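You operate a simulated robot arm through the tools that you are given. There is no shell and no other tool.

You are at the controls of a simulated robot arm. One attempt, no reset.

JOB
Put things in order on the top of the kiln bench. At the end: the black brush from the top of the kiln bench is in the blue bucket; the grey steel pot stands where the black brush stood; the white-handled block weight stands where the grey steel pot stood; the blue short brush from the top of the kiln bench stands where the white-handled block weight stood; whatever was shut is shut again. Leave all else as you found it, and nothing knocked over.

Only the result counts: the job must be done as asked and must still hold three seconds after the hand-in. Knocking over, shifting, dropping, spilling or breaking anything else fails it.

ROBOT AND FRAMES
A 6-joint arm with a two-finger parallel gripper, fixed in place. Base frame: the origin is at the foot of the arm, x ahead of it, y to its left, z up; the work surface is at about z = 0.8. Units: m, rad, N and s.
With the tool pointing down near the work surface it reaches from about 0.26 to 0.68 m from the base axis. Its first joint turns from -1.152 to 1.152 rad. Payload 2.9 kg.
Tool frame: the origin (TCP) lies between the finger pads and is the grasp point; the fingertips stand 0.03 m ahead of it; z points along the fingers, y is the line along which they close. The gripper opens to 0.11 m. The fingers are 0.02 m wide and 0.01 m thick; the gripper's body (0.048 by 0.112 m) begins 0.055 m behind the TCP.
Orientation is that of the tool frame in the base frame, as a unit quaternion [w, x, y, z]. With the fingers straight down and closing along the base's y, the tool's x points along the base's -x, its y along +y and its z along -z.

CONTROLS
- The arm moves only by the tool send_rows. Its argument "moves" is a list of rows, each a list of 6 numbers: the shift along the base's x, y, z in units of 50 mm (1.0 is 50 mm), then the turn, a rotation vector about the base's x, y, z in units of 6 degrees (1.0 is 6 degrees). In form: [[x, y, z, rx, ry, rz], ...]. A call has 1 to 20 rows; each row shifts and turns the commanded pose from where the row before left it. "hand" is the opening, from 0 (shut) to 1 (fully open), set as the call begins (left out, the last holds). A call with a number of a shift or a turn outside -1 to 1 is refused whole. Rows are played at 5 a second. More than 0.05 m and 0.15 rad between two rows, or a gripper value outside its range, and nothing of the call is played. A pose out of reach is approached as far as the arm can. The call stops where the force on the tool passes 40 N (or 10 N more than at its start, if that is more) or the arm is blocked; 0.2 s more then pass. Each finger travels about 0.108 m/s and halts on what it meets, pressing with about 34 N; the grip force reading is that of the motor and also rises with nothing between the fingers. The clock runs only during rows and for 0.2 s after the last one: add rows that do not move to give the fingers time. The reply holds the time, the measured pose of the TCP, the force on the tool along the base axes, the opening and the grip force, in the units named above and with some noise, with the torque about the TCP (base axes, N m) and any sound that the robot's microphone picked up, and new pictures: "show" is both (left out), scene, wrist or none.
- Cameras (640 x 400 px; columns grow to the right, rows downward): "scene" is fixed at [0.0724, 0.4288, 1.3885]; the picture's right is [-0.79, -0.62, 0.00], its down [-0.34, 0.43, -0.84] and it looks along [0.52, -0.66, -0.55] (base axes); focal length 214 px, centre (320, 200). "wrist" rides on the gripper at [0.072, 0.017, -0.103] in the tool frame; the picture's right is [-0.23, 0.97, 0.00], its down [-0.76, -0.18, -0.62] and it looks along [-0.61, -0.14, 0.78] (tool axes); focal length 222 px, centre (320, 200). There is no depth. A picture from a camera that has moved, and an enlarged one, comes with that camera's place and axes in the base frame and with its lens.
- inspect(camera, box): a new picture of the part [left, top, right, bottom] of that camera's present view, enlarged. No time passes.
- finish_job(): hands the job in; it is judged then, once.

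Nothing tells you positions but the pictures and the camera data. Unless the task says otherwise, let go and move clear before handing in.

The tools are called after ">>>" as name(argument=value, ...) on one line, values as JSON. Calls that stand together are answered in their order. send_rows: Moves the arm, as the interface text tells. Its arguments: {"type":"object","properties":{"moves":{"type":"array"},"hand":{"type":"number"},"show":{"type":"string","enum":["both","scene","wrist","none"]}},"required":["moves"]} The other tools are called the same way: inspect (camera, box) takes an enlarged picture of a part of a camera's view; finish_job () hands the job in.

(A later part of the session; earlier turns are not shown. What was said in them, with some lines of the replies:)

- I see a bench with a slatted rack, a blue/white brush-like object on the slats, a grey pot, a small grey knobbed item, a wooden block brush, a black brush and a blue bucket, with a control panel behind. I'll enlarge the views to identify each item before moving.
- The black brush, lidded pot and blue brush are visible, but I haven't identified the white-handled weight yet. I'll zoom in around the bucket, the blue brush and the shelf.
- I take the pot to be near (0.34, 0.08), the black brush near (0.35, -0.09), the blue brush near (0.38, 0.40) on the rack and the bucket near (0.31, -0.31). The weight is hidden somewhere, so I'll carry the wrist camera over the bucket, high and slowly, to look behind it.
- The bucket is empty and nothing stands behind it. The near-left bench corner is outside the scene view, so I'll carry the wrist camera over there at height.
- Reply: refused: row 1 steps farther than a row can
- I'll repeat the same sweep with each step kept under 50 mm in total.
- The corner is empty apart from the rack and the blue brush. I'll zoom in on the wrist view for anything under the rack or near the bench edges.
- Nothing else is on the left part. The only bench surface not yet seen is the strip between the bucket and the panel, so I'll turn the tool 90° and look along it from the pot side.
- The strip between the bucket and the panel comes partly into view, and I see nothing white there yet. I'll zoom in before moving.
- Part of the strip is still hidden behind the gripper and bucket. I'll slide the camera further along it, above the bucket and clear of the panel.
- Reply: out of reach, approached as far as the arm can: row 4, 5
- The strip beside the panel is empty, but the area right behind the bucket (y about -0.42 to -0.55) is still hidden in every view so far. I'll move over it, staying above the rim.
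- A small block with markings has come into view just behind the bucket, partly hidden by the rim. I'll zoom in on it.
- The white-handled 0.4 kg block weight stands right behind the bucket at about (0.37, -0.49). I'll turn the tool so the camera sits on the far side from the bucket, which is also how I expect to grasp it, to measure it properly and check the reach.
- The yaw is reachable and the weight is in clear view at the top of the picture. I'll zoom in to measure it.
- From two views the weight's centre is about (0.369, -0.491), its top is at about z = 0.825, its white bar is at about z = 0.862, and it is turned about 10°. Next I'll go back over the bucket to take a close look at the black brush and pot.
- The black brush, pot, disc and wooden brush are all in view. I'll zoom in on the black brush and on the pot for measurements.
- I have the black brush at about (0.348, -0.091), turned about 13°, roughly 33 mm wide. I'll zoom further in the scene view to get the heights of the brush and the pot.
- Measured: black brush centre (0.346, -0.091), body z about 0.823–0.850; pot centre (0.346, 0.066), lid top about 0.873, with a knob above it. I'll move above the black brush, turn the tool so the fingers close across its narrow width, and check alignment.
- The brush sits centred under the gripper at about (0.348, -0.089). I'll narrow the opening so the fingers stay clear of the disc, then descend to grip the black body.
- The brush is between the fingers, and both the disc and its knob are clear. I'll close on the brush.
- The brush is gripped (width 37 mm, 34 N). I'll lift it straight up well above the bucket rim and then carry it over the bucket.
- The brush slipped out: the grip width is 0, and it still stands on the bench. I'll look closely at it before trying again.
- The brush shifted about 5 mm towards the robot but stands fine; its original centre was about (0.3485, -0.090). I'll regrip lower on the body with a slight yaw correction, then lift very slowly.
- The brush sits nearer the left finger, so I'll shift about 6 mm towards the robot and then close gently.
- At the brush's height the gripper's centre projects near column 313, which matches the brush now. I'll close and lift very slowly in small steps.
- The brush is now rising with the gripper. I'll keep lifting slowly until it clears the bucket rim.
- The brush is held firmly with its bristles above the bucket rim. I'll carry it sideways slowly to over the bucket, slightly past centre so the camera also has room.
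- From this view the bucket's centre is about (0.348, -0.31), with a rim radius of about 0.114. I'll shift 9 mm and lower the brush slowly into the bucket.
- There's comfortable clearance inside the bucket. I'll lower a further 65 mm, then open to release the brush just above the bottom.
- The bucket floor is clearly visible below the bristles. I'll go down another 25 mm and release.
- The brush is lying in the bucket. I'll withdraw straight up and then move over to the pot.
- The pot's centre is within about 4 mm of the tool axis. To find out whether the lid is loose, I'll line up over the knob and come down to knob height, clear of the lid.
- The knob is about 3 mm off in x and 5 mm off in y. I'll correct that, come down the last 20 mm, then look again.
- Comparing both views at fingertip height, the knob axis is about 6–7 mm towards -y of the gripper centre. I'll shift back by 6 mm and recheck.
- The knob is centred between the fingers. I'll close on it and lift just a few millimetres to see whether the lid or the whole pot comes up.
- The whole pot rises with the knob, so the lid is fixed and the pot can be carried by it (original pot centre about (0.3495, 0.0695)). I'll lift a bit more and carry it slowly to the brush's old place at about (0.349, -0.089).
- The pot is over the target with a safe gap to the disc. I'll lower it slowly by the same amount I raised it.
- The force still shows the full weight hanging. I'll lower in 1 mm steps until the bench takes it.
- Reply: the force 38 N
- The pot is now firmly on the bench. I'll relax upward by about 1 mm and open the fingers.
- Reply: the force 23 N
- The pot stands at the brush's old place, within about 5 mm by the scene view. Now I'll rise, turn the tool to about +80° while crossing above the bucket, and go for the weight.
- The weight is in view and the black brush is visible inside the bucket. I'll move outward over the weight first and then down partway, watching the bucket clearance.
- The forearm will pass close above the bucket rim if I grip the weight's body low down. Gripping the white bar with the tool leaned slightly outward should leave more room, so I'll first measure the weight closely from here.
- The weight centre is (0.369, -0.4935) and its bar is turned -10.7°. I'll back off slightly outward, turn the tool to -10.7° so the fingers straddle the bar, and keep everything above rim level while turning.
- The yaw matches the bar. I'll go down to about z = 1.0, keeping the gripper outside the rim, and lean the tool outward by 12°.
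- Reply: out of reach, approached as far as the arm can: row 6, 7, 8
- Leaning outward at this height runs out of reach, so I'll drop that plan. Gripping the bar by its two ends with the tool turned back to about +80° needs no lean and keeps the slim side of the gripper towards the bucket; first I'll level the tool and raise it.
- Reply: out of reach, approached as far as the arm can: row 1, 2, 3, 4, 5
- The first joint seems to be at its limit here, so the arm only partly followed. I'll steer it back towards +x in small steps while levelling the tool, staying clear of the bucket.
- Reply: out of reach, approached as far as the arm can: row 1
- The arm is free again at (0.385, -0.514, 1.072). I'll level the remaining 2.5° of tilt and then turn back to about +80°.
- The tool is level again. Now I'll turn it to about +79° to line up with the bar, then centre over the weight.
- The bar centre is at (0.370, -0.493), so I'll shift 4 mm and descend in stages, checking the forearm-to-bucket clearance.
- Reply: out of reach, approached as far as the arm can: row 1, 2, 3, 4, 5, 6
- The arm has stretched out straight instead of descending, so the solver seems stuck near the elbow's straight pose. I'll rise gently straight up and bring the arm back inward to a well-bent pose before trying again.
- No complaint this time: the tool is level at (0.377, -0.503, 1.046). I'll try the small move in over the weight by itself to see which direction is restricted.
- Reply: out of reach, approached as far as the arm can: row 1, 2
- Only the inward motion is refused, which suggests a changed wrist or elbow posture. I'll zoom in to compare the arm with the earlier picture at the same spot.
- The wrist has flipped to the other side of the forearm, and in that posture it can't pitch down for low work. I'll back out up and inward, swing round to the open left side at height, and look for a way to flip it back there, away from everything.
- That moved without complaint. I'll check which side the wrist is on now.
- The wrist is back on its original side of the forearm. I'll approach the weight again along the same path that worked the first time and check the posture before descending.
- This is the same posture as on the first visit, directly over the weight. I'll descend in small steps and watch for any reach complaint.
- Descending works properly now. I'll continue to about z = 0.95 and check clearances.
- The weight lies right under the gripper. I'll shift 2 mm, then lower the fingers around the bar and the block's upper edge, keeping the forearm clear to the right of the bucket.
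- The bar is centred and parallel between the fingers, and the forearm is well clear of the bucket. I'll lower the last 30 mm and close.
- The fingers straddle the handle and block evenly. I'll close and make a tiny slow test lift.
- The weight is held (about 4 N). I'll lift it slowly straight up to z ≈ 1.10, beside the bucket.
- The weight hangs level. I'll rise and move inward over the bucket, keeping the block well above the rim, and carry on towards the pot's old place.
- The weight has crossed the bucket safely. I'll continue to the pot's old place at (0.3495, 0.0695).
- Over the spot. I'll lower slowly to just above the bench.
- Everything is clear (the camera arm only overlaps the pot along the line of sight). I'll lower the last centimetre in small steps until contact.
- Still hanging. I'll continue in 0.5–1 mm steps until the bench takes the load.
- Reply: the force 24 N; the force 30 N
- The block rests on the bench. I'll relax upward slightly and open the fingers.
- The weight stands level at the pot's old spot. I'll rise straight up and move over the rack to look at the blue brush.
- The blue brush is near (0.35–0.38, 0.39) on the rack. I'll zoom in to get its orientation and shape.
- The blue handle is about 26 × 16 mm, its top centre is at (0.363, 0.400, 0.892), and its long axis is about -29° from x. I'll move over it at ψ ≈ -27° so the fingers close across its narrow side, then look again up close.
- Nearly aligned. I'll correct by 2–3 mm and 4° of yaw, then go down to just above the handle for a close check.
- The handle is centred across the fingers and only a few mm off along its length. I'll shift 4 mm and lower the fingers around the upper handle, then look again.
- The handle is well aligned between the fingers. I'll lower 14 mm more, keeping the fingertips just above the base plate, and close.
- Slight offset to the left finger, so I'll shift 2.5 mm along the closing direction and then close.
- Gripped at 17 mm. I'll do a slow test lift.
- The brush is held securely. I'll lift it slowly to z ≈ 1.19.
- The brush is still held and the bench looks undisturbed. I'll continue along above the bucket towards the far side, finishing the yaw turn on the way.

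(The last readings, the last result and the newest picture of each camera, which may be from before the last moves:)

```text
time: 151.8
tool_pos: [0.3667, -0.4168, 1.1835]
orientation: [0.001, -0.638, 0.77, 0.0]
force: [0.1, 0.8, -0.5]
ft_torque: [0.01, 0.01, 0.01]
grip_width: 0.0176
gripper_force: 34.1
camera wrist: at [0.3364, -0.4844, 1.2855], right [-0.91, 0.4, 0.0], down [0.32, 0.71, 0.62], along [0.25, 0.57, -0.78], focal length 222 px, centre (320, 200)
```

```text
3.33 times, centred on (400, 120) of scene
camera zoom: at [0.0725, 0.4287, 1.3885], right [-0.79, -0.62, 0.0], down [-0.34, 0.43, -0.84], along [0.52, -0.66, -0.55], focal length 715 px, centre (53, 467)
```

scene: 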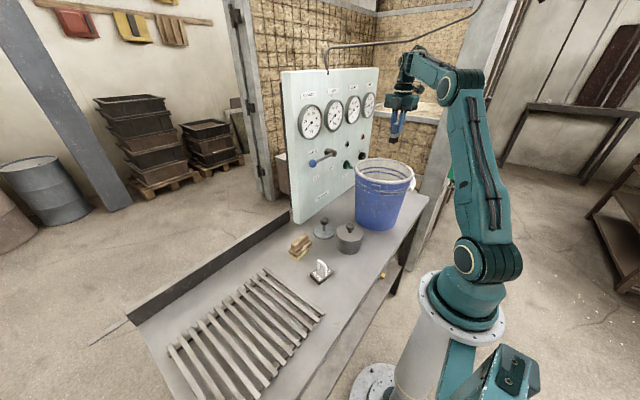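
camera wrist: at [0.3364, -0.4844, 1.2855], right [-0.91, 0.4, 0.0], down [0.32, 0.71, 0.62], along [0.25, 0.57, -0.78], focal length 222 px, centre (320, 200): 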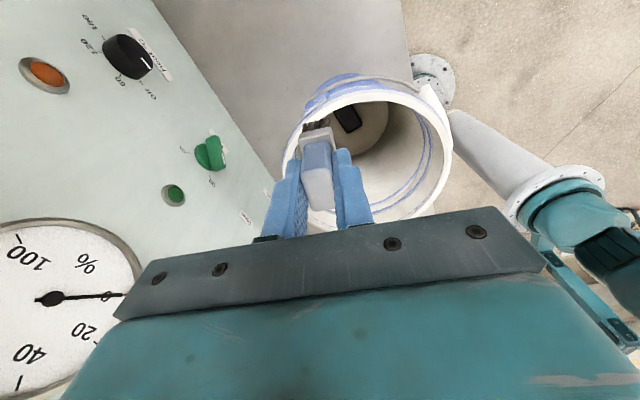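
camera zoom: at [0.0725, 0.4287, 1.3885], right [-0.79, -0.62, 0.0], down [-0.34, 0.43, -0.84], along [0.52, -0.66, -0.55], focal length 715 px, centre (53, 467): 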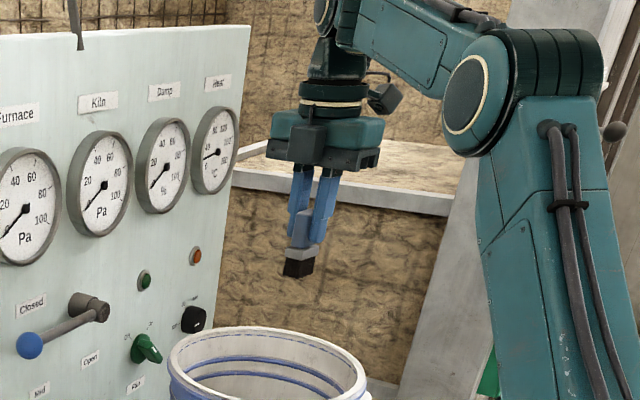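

The posture is right and the brush is above the rim level. I'll move outward and down beside the bucket as I did for the weight.

>>> send_rows(moves=[[0.02, -0.3, -0.15, 0, 0, 0], [0.02, -0.3, -0.25, 0, 0, 0], [0, -0.3, -0.3, 0, 0, 0], [0, -0.3, -0.35, 0, 0, 0], [0, -0.2, -0.35, 0, 0, 0], [0, -0.15, -0.35, 0, 0, 0], [0, 0, -0.2, 0, 0, 0], [0, 0, 0, 0, 0, 0]], show="both")

>>> inspect(camera="scene", box=[350, 80, 450, 200])

```text
time: 153.6
tool_pos: [0.3684, -0.4926, 1.0858]
orientation: [0.001, -0.638, 0.77, 0.0]
force: [0.4, -0.1, -0.7]
ft_torque: [0.01, -0.01, 0.01]
grip_width: 0.0171
gripper_force: 33.9
camera wrist: at [0.3378, -0.5595, 1.188], right [-0.91, 0.4, 0.0], down [0.32, 0.71, 0.62], along [0.25, 0.57, -0.78], focal length 222 px, centre (320, 200)
```

scene: 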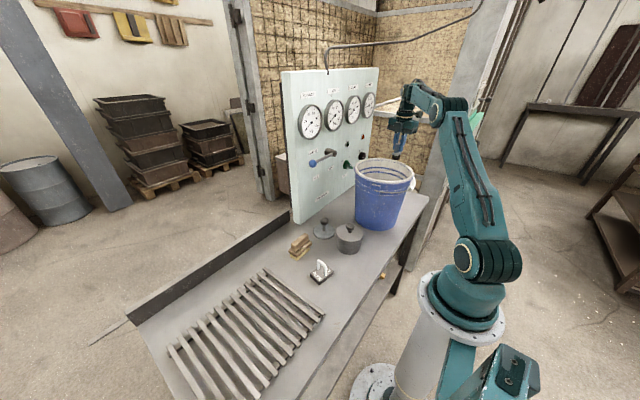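
wrist: 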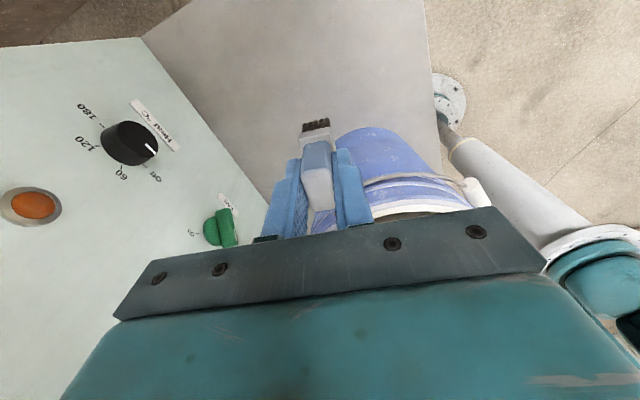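

```text
3.33 times, centred on (400, 140) of scene
camera zoom: at [0.0725, 0.4287, 1.3885], right [-0.79, -0.62, 0.0], down [-0.34, 0.43, -0.84], along [0.52, -0.66, -0.55], focal length 715 px, centre (53, 400)
```

zoom: 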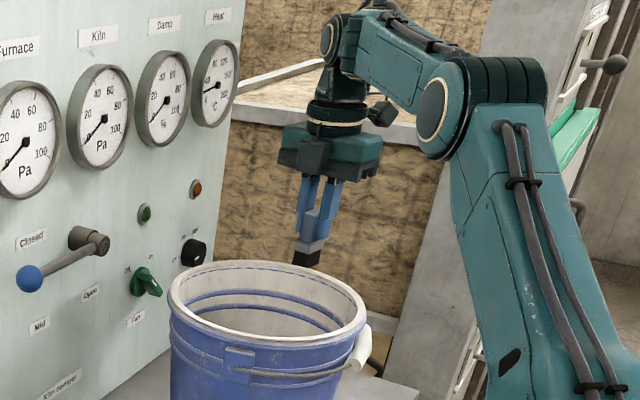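

Clear of the bucket. I'll shift 2 mm outward and descend slowly with the brush to just above the bench.

>>> send_rows(moves=[[0.02, -0.04, -0.2, 0, 0, 0], [0, 0, -0.3, 0, 0, 0], [0, 0, -0.3, 0, 0, 0], [0, 0, -0.3, 0, 0, 0], [0, 0, -0.3, 0, 0, 0], [0, 0, -0.3, 0, 0, 0], [0, 0, -0.3, 0, 0, 0], [0, 0, -0.3, 0, 0, 0], [0, 0, -0.3, 0, 0, 0], [0, 0, -0.3, 0, 0, 0], [0, 0, -0.3, 0, 0, 0], [0, 0, -0.3, 0, 0, 0], [0, 0, -0.25, 0, 0, 0], [0, 0, -0.15, 0, 0, 0], [0, 0, 0, 0, 0, 0]], show="both")

>>> inspect(camera="wrist", box=[240, 80, 420, 240])

>>> inspect(camera="scene", box=[350, 80, 450, 200])

```text
time: 156.8
tool_pos: [0.3697, -0.497, 0.8883]
orientation: [0.001, -0.638, 0.77, -0.001]
force: [-0.2, -0.2, -0.5]
ft_torque: [-0.04, -0.03, 0.02]
grip_width: 0.0173
gripper_force: 33.7
camera wrist: at [0.3395, -0.5639, 0.992], right [-0.91, 0.4, 0.0], down [0.32, 0.71, 0.62], along [0.25, 0.57, -0.78], focal length 222 px, centre (320, 200)
```

scene: 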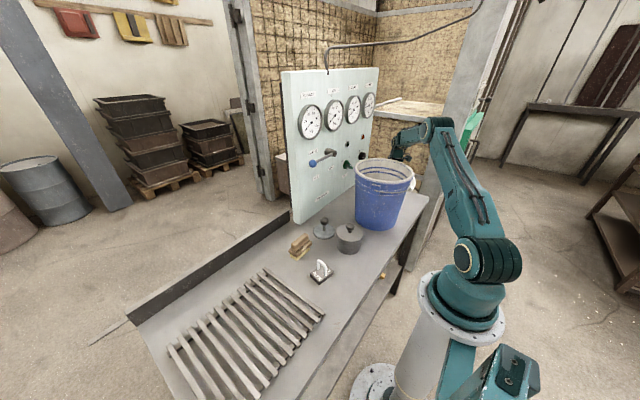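
wrist: 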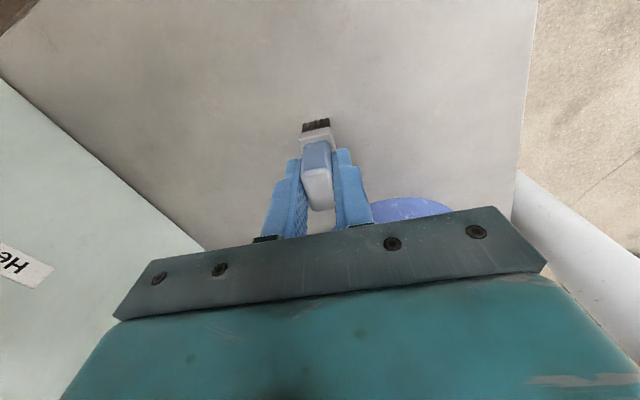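

```text
2.50 times, centred on (330, 160) of wrist
camera zoom: at [0.3395, -0.5639, 0.992], right [-0.91, 0.4, 0.0], down [0.32, 0.71, 0.62], along [0.25, 0.57, -0.78], focal length 555 px, centre (295, 300)
```

zoom: 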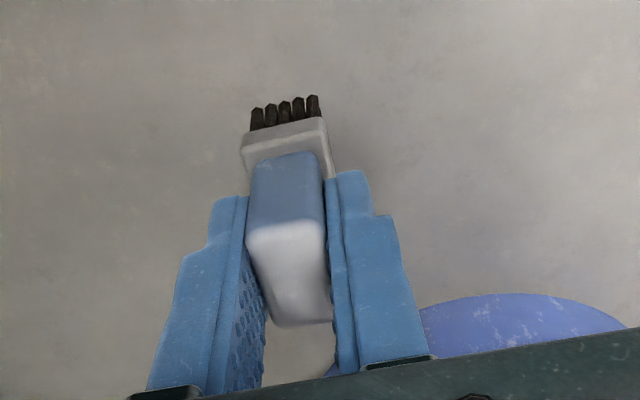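

```text
3.33 times, centred on (400, 140) of scene
camera zoom: at [0.0724, 0.4287, 1.3885], right [-0.79, -0.62, 0.0], down [-0.34, 0.43, -0.84], along [0.52, -0.66, -0.55], focal length 715 px, centre (53, 400)
```

zoom: 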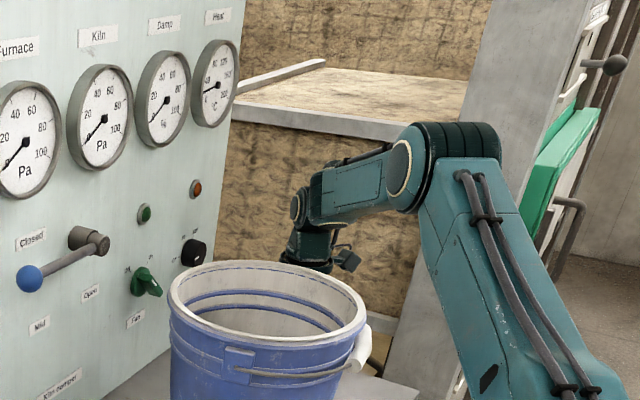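

Hovering about 2 cm above the bench, clear of the bucket. I'll lower in small steps and watch the force for contact.

>>> send_rows(moves=[[0, 0, -0.06, 0, 0, 0], [0, 0, -0.06, 0, 0, 0], [0, 0, -0.06, 0, 0, 0], [0, 0, -0.04, 0, 0, 0], [0, 0, -0.04, 0, 0, 0], [0, 0, 0, 0, 0, 0]], show="none")

>>> send_rows(moves=[[0, 0, -0.03, 0, 0, 0], [0, 0, -0.03, 0, 0, 0], [0, 0, 0, 0, 0, 0]], show="wrist")

```text
time: 158.2
tool_pos: [0.3717, -0.4958, 0.878]
orientation: [0.002, -0.637, 0.771, -0.001]
force: [0.0, 0.0, -1.6]
ft_torque: [0.01, 0.0, 0.04]
grip_width: 0.0174
gripper_force: 33.4
```

```text
time: 159.0
tool_pos: [0.3708, -0.4963, 0.8727]
orientation: [0.0, -0.638, 0.77, -0.001]
force: [0.2, 0.4, -0.8]
ft_torque: [-0.01, -0.02, -0.01]
grip_width: 0.0175
gripper_force: 34.0
camera wrist: at [0.3405, -0.5629, 0.9757], right [-0.91, 0.4, 0.0], down [0.32, 0.71, 0.62], along [0.25, 0.57, -0.78], focal length 222 px, centre (320, 200)
```

wrist: 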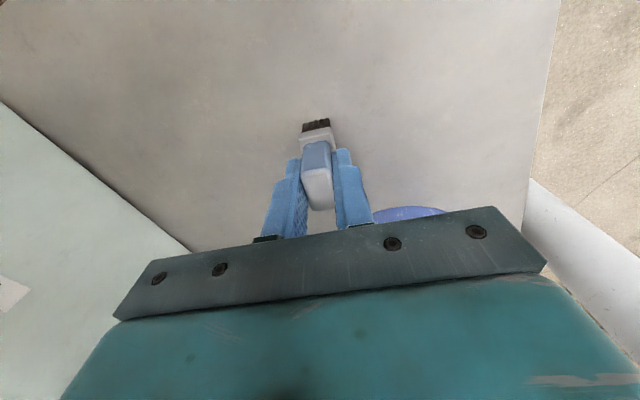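

No contact yet. I'll keep lowering in 1 mm steps.

>>> send_rows(moves=[[0, 0, -0.03, 0, 0, 0], [0, 0, -0.03, 0, 0, 0], [0, 0, 0, 0, 0, 0]], show="none")

>>> send_rows(moves=[[0, 0, -0.02, 0, 0, 0], [0, 0, 0, 0, 0, 0]], show="none")

>>> send_rows(moves=[[0, 0, -0.02, 0, 0, 0], [0, 0, 0, 0, 0, 0]], show="none")

```text
time: 159.8
tool_pos: [0.371, -0.4967, 0.8702]
orientation: [-0.001, -0.638, 0.77, -0.001]
force: [-0.4, 3.9, 7.8]
ft_torque: [0.16, 0.11, -0.04]
grip_width: 0.0172
gripper_force: 34.0
```

```text
time: 160.4
tool_pos: [0.371, -0.4958, 0.8708]
orientation: [0.001, -0.638, 0.77, -0.002]
force: [0.1, 5.7, 17.8]
ft_torque: [0.34, 0.02, 0.0]
grip_width: 0.0172
gripper_force: 33.8
```

```text
time: 161.0
tool_pos: [0.3705, -0.4962, 0.8701]
orientation: [0.0, -0.638, 0.77, -0.003]
force: [-0.2, 5.9, 29.5]
ft_torque: [0.42, 0.11, 0.03]
grip_width: 0.0172
gripper_force: 33.6
```

Contact at z ≈ 0.870. I'll relax a couple of millimetres and then open the fingers slightly.

>>> send_rows(moves=[[0, 0, 0.03, 0, 0, 0], [0, 0, 0, 0, 0, 0]], show="wrist")

>>> inspect(camera="wrist", box=[240, 80, 420, 240])

```text
time: 161.6
tool_pos: [0.3708, -0.4966, 0.8707]
orientation: [0.001, -0.637, 0.77, -0.001]
force: [3.5, -0.8, 20.3]
ft_torque: [-0.11, -0.12, 0.01]
grip_width: 0.0171
gripper_force: 33.6
camera wrist: at [0.3401, -0.5631, 0.9734], right [-0.91, 0.4, 0.0], down [0.31, 0.72, 0.62], along [0.25, 0.57, -0.78], focal length 222 px, centre (320, 200)
```

wrist: 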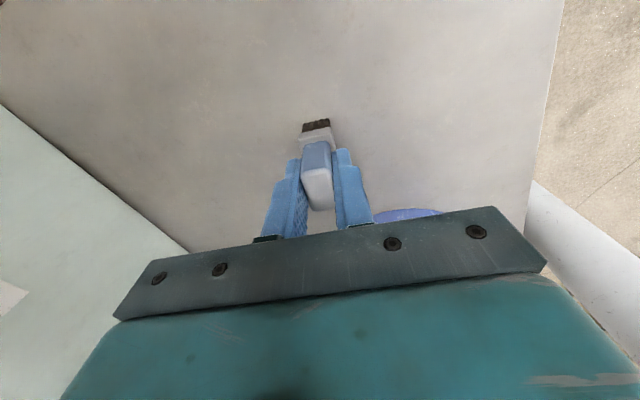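

```text
2.50 times, centred on (330, 160) of wrist
camera zoom: at [0.3401, -0.5631, 0.9734], right [-0.91, 0.4, 0.0], down [0.31, 0.72, 0.62], along [0.25, 0.57, -0.78], focal length 555 px, centre (295, 300)
```

zoom: 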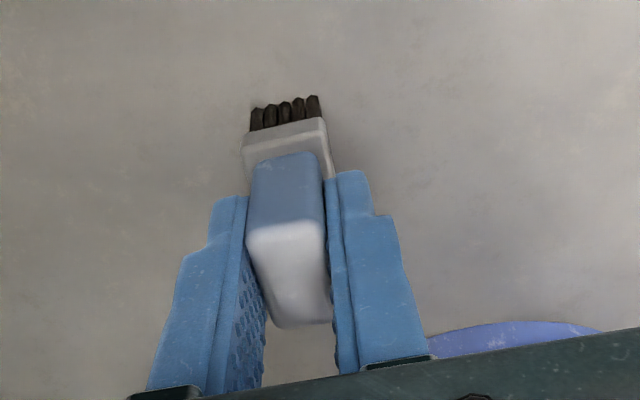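

>>> send_rows(moves=[[0, 0, 0.02, 0, 0, 0], [0, 0, 0, 0, 0, 0]], show="none")

```text
time: 162.2
tool_pos: [0.3718, -0.4958, 0.871]
orientation: [0.0, -0.638, 0.77, -0.001]
force: [5.3, -3.0, 11.6]
ft_torque: [-0.41, -0.19, 0.1]
grip_width: 0.0174
gripper_force: 34.4
```

The downward force has eased. I'll relax a touch more and open the fingers.

>>> send_rows(moves=[[0, 0, 0.015, 0, 0, 0], [0, 0, 0, 0, 0, 0]], show="none")

>>> send_rows(moves=[[0, 0, 0, 0, 0, 0], [0, 0, 0, 0, 0, 0], [0, 0, 0, 0, 0, 0]], hand=0.5, show="wrist")

>>> inspect(camera="wrist", box=[240, 80, 420, 240])

```text
time: 162.8
tool_pos: [0.3702, -0.4945, 0.8704]
orientation: [0.001, -0.638, 0.77, 0.001]
force: [-0.1, -2.4, 3.8]
ft_torque: [-0.24, -0.01, 0.03]
grip_width: 0.0171
gripper_force: 33.8
```

```text
time: 163.6
tool_pos: [0.3711, -0.4956, 0.8704]
orientation: [0.0, -0.638, 0.77, 0.001]
force: [0.8, -0.3, 0.1]
ft_torque: [0.03, -0.03, 0.0]
grip_width: 0.0551
gripper_force: 0.1
camera wrist: at [0.3398, -0.5626, 0.9741], right [-0.91, 0.4, 0.0], down [0.32, 0.71, 0.62], along [0.25, 0.57, -0.78], focal length 222 px, centre (320, 200)
```

wrist: 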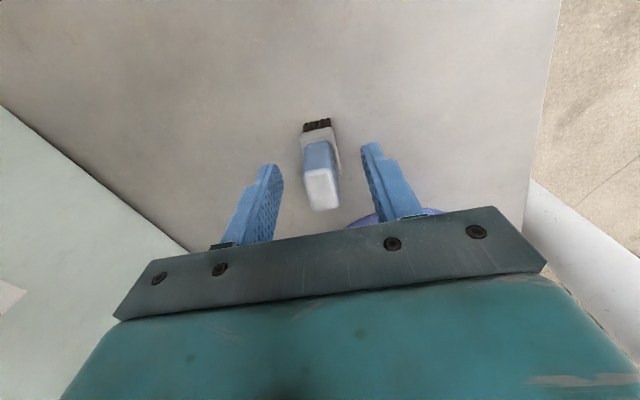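

```text
2.50 times, centred on (330, 160) of wrist
camera zoom: at [0.3398, -0.5626, 0.9741], right [-0.91, 0.4, 0.0], down [0.32, 0.71, 0.62], along [0.25, 0.57, -0.78], focal length 555 px, centre (295, 300)
```

zoom: 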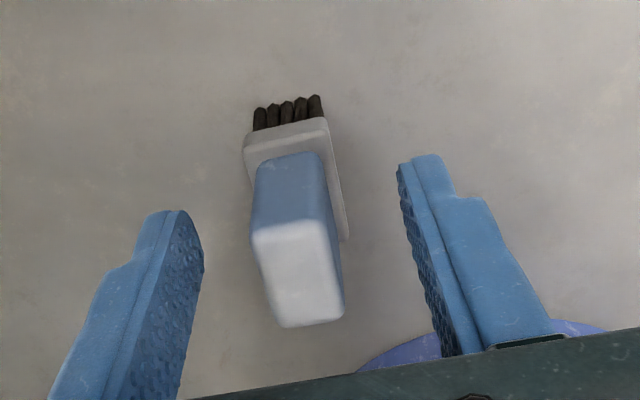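

The blue brush stands upright on its own at the weight's old spot. I'll withdraw straight up, then inward over the bucket.

>>> send_rows(moves=[[0, 0, 0.15, 0, 0, 0], [0, 0, 0.25, 0, 0, 0], [0, 0, 0.35, 0, 0, 0], [0, 0, 0.5, 0, 0, 0], [0, 0, 0.5, 0, 0, 0], [0, 0, 0.5, 0, 0, 0], [0, 0, 0.5, 0, 0, 0], [0, 0, 0.5, 0, 0, 0], [0, 0, 0.5, 0, 0, 0], [0, 0, 0.5, 0, 0, 0], [0, 0.2, 0.3, 0, 0, 0], [0, 0.25, 0.3, 0, 0, 0], [0, 0.3, 0.3, 0, 0, 0], [0, 0.3, 0.2, 0, 0, 0], [0, 0.3, 0.1, 0, 0, 0], [0, 0, 0, 0, 0, 0]], show="both")

>>> inspect(camera="wrist", box=[270, 0, 350, 70])

```text
time: 167.0
tool_pos: [0.3704, -0.4274, 1.1452]
orientation: [0.0, -0.638, 0.77, 0.0]
force: [0.4, 0.2, 0.1]
ft_torque: [0.03, 0.0, -0.01]
grip_width: 0.055
gripper_force: 0.1
camera wrist: at [0.3391, -0.4949, 1.2478], right [-0.91, 0.4, 0.0], down [0.32, 0.71, 0.62], along [0.25, 0.57, -0.78], focal length 222 px, centre (320, 200)
```

scene: 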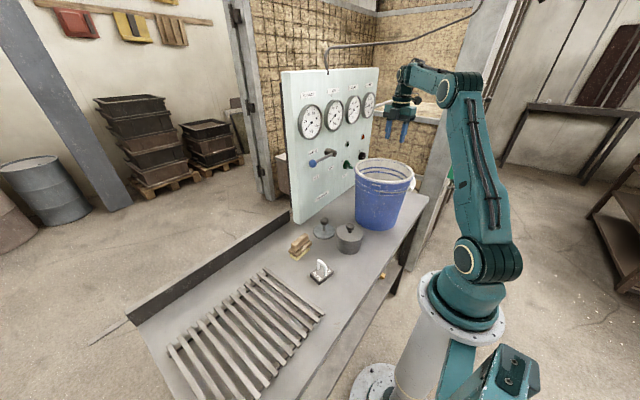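
wrist: 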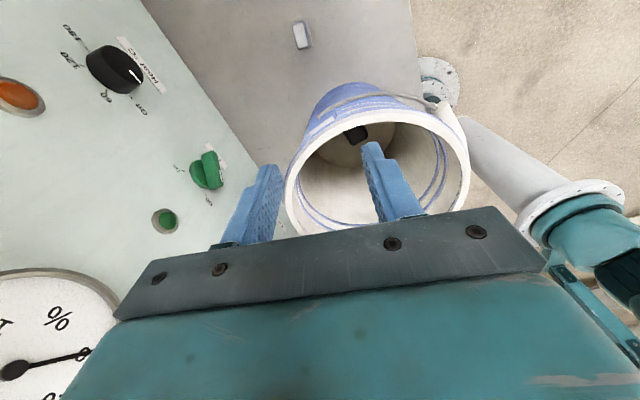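

```text
5.71 times, centred on (310, 35) of wrist
camera zoom: at [0.3391, -0.4949, 1.2478], right [-0.91, 0.4, 0.0], down [0.32, 0.71, 0.62], along [0.25, 0.57, -0.78], focal length 1269 px, centre (377, 1143)
```

zoom: 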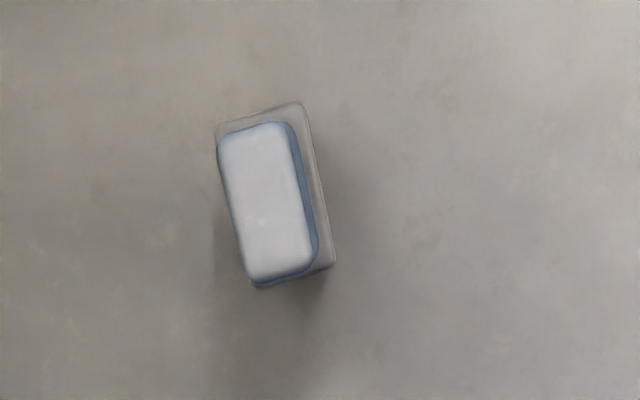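

The brush stands upright, centred at about (0.369, -0.492), matching the weight's old spot. I'll move the arm clear to a neutral high pose and do a final check of everything.

>>> send_rows(moves=[[0, 0.5, 0.3, 0, 0, 0], [0, 0.7, 0.3, 0, 0, -0.5], [0, 0.8, 0.2, 0, 0, -1], [0, 0.8, 0.1, 0, 0, -1], [0, 0.8, 0, 0, 0, -1], [0, 0.8, 0, 0, 0, -1], [0, 0.8, 0, 0, 0, -1], [0, 0.8, 0, 0, 0, -1], [0, 0.8, 0, 0, 0, -1], [0, 0, 0.3, 0, 0, -1], [0, 0, 0.3, 0, 0, -1], [0, 0, 0, 0, 0, -1], [0, 0, 0, 0, 0, -1], [0, 0, 0, 0, 0, -1], [0, 0, 0, 0, 0, -0.7], [0, 0, 0, 0, 0, 0]], show="both")

>>> inspect(camera="scene", box=[260, 200, 400, 290])

>>> inspect(camera="wrist", box=[200, 0, 460, 160])

```text
time: 170.4
tool_pos: [0.371, -0.0893, 1.2197]
orientation: [0.001, 0.0, 1.0, -0.002]
force: [-0.4, 0.0, -0.1]
ft_torque: [-0.01, 0.0, 0.03]
grip_width: 0.0549
gripper_force: 0.1
camera wrist: at [0.2983, -0.0706, 1.3222], right [0.23, 0.97, 0.0], down [0.76, -0.18, 0.62], along [0.61, -0.14, -0.78], focal length 222 px, centre (320, 200)
```

scene: 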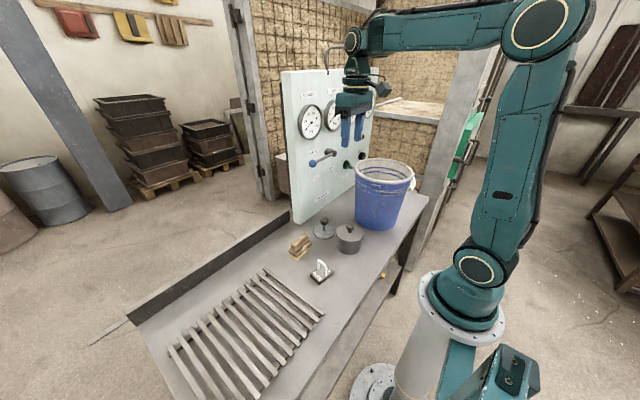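
wrist: 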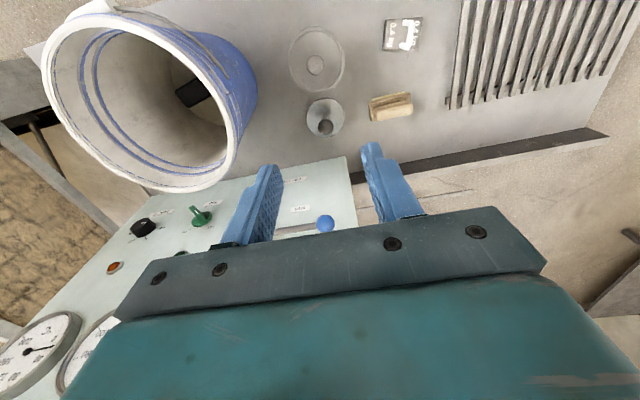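

```text
4.44 times, centred on (330, 245) of scene
camera zoom: at [0.0724, 0.4288, 1.3885], right [-0.79, -0.62, 0.0], down [-0.34, 0.43, -0.84], along [0.52, -0.66, -0.55], focal length 953 px, centre (276, 0)
```

zoom: 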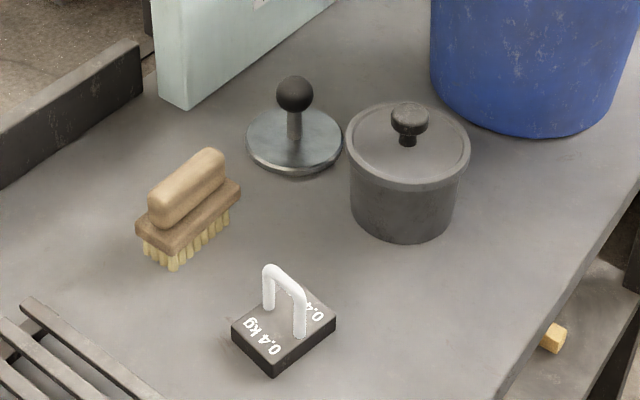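

```text
2.46 times, centred on (330, 80) of wrist
camera zoom: at [0.2983, -0.0706, 1.3222], right [0.23, 0.97, 0.0], down [0.76, -0.18, 0.62], along [0.61, -0.14, -0.78], focal length 547 px, centre (295, 495)
```

zoom: 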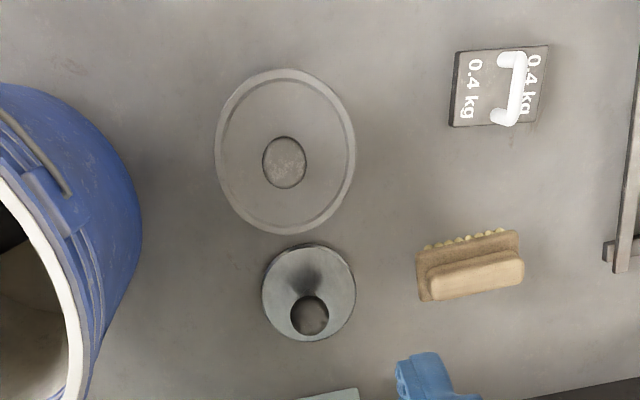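

Everything is in place:
- **Black brush:** in the blue bucket.
- **Pot:** on the brush's old spot.
- **White-handled weight:** level on the pot's old spot.
- **Blue brush:** upright where the weight stood.

The wooden brush, disc, bucket, rack and panel look unchanged, and nothing was opened. The gripper is empty and clear, so I'm handing in.

>>> finish_job()

```text
The job is handed in.
```

I've handed the job in. In my last check, each item was in its place:

- **Black brush:** in the blue bucket. My first grip slipped while it was still on the bench and nudged it about 5 mm, but it did not fall.
- **Grey steel pot:** where the black brush stood, within about 5 mm. The lid stayed on throughout.
- **White-handled block weight:** standing level where the pot stood. It had been hidden behind the bucket.
- **Blue short brush:** upright where the weight stood, within a few millimetres. I turned it on the way, so it does not face the way it did on the rack.

I opened nothing, so there was nothing to shut again. The bucket, wooden brush, disc, rack and control panel looked unchanged. The gripper was empty and well clear of the bench at hand-in.
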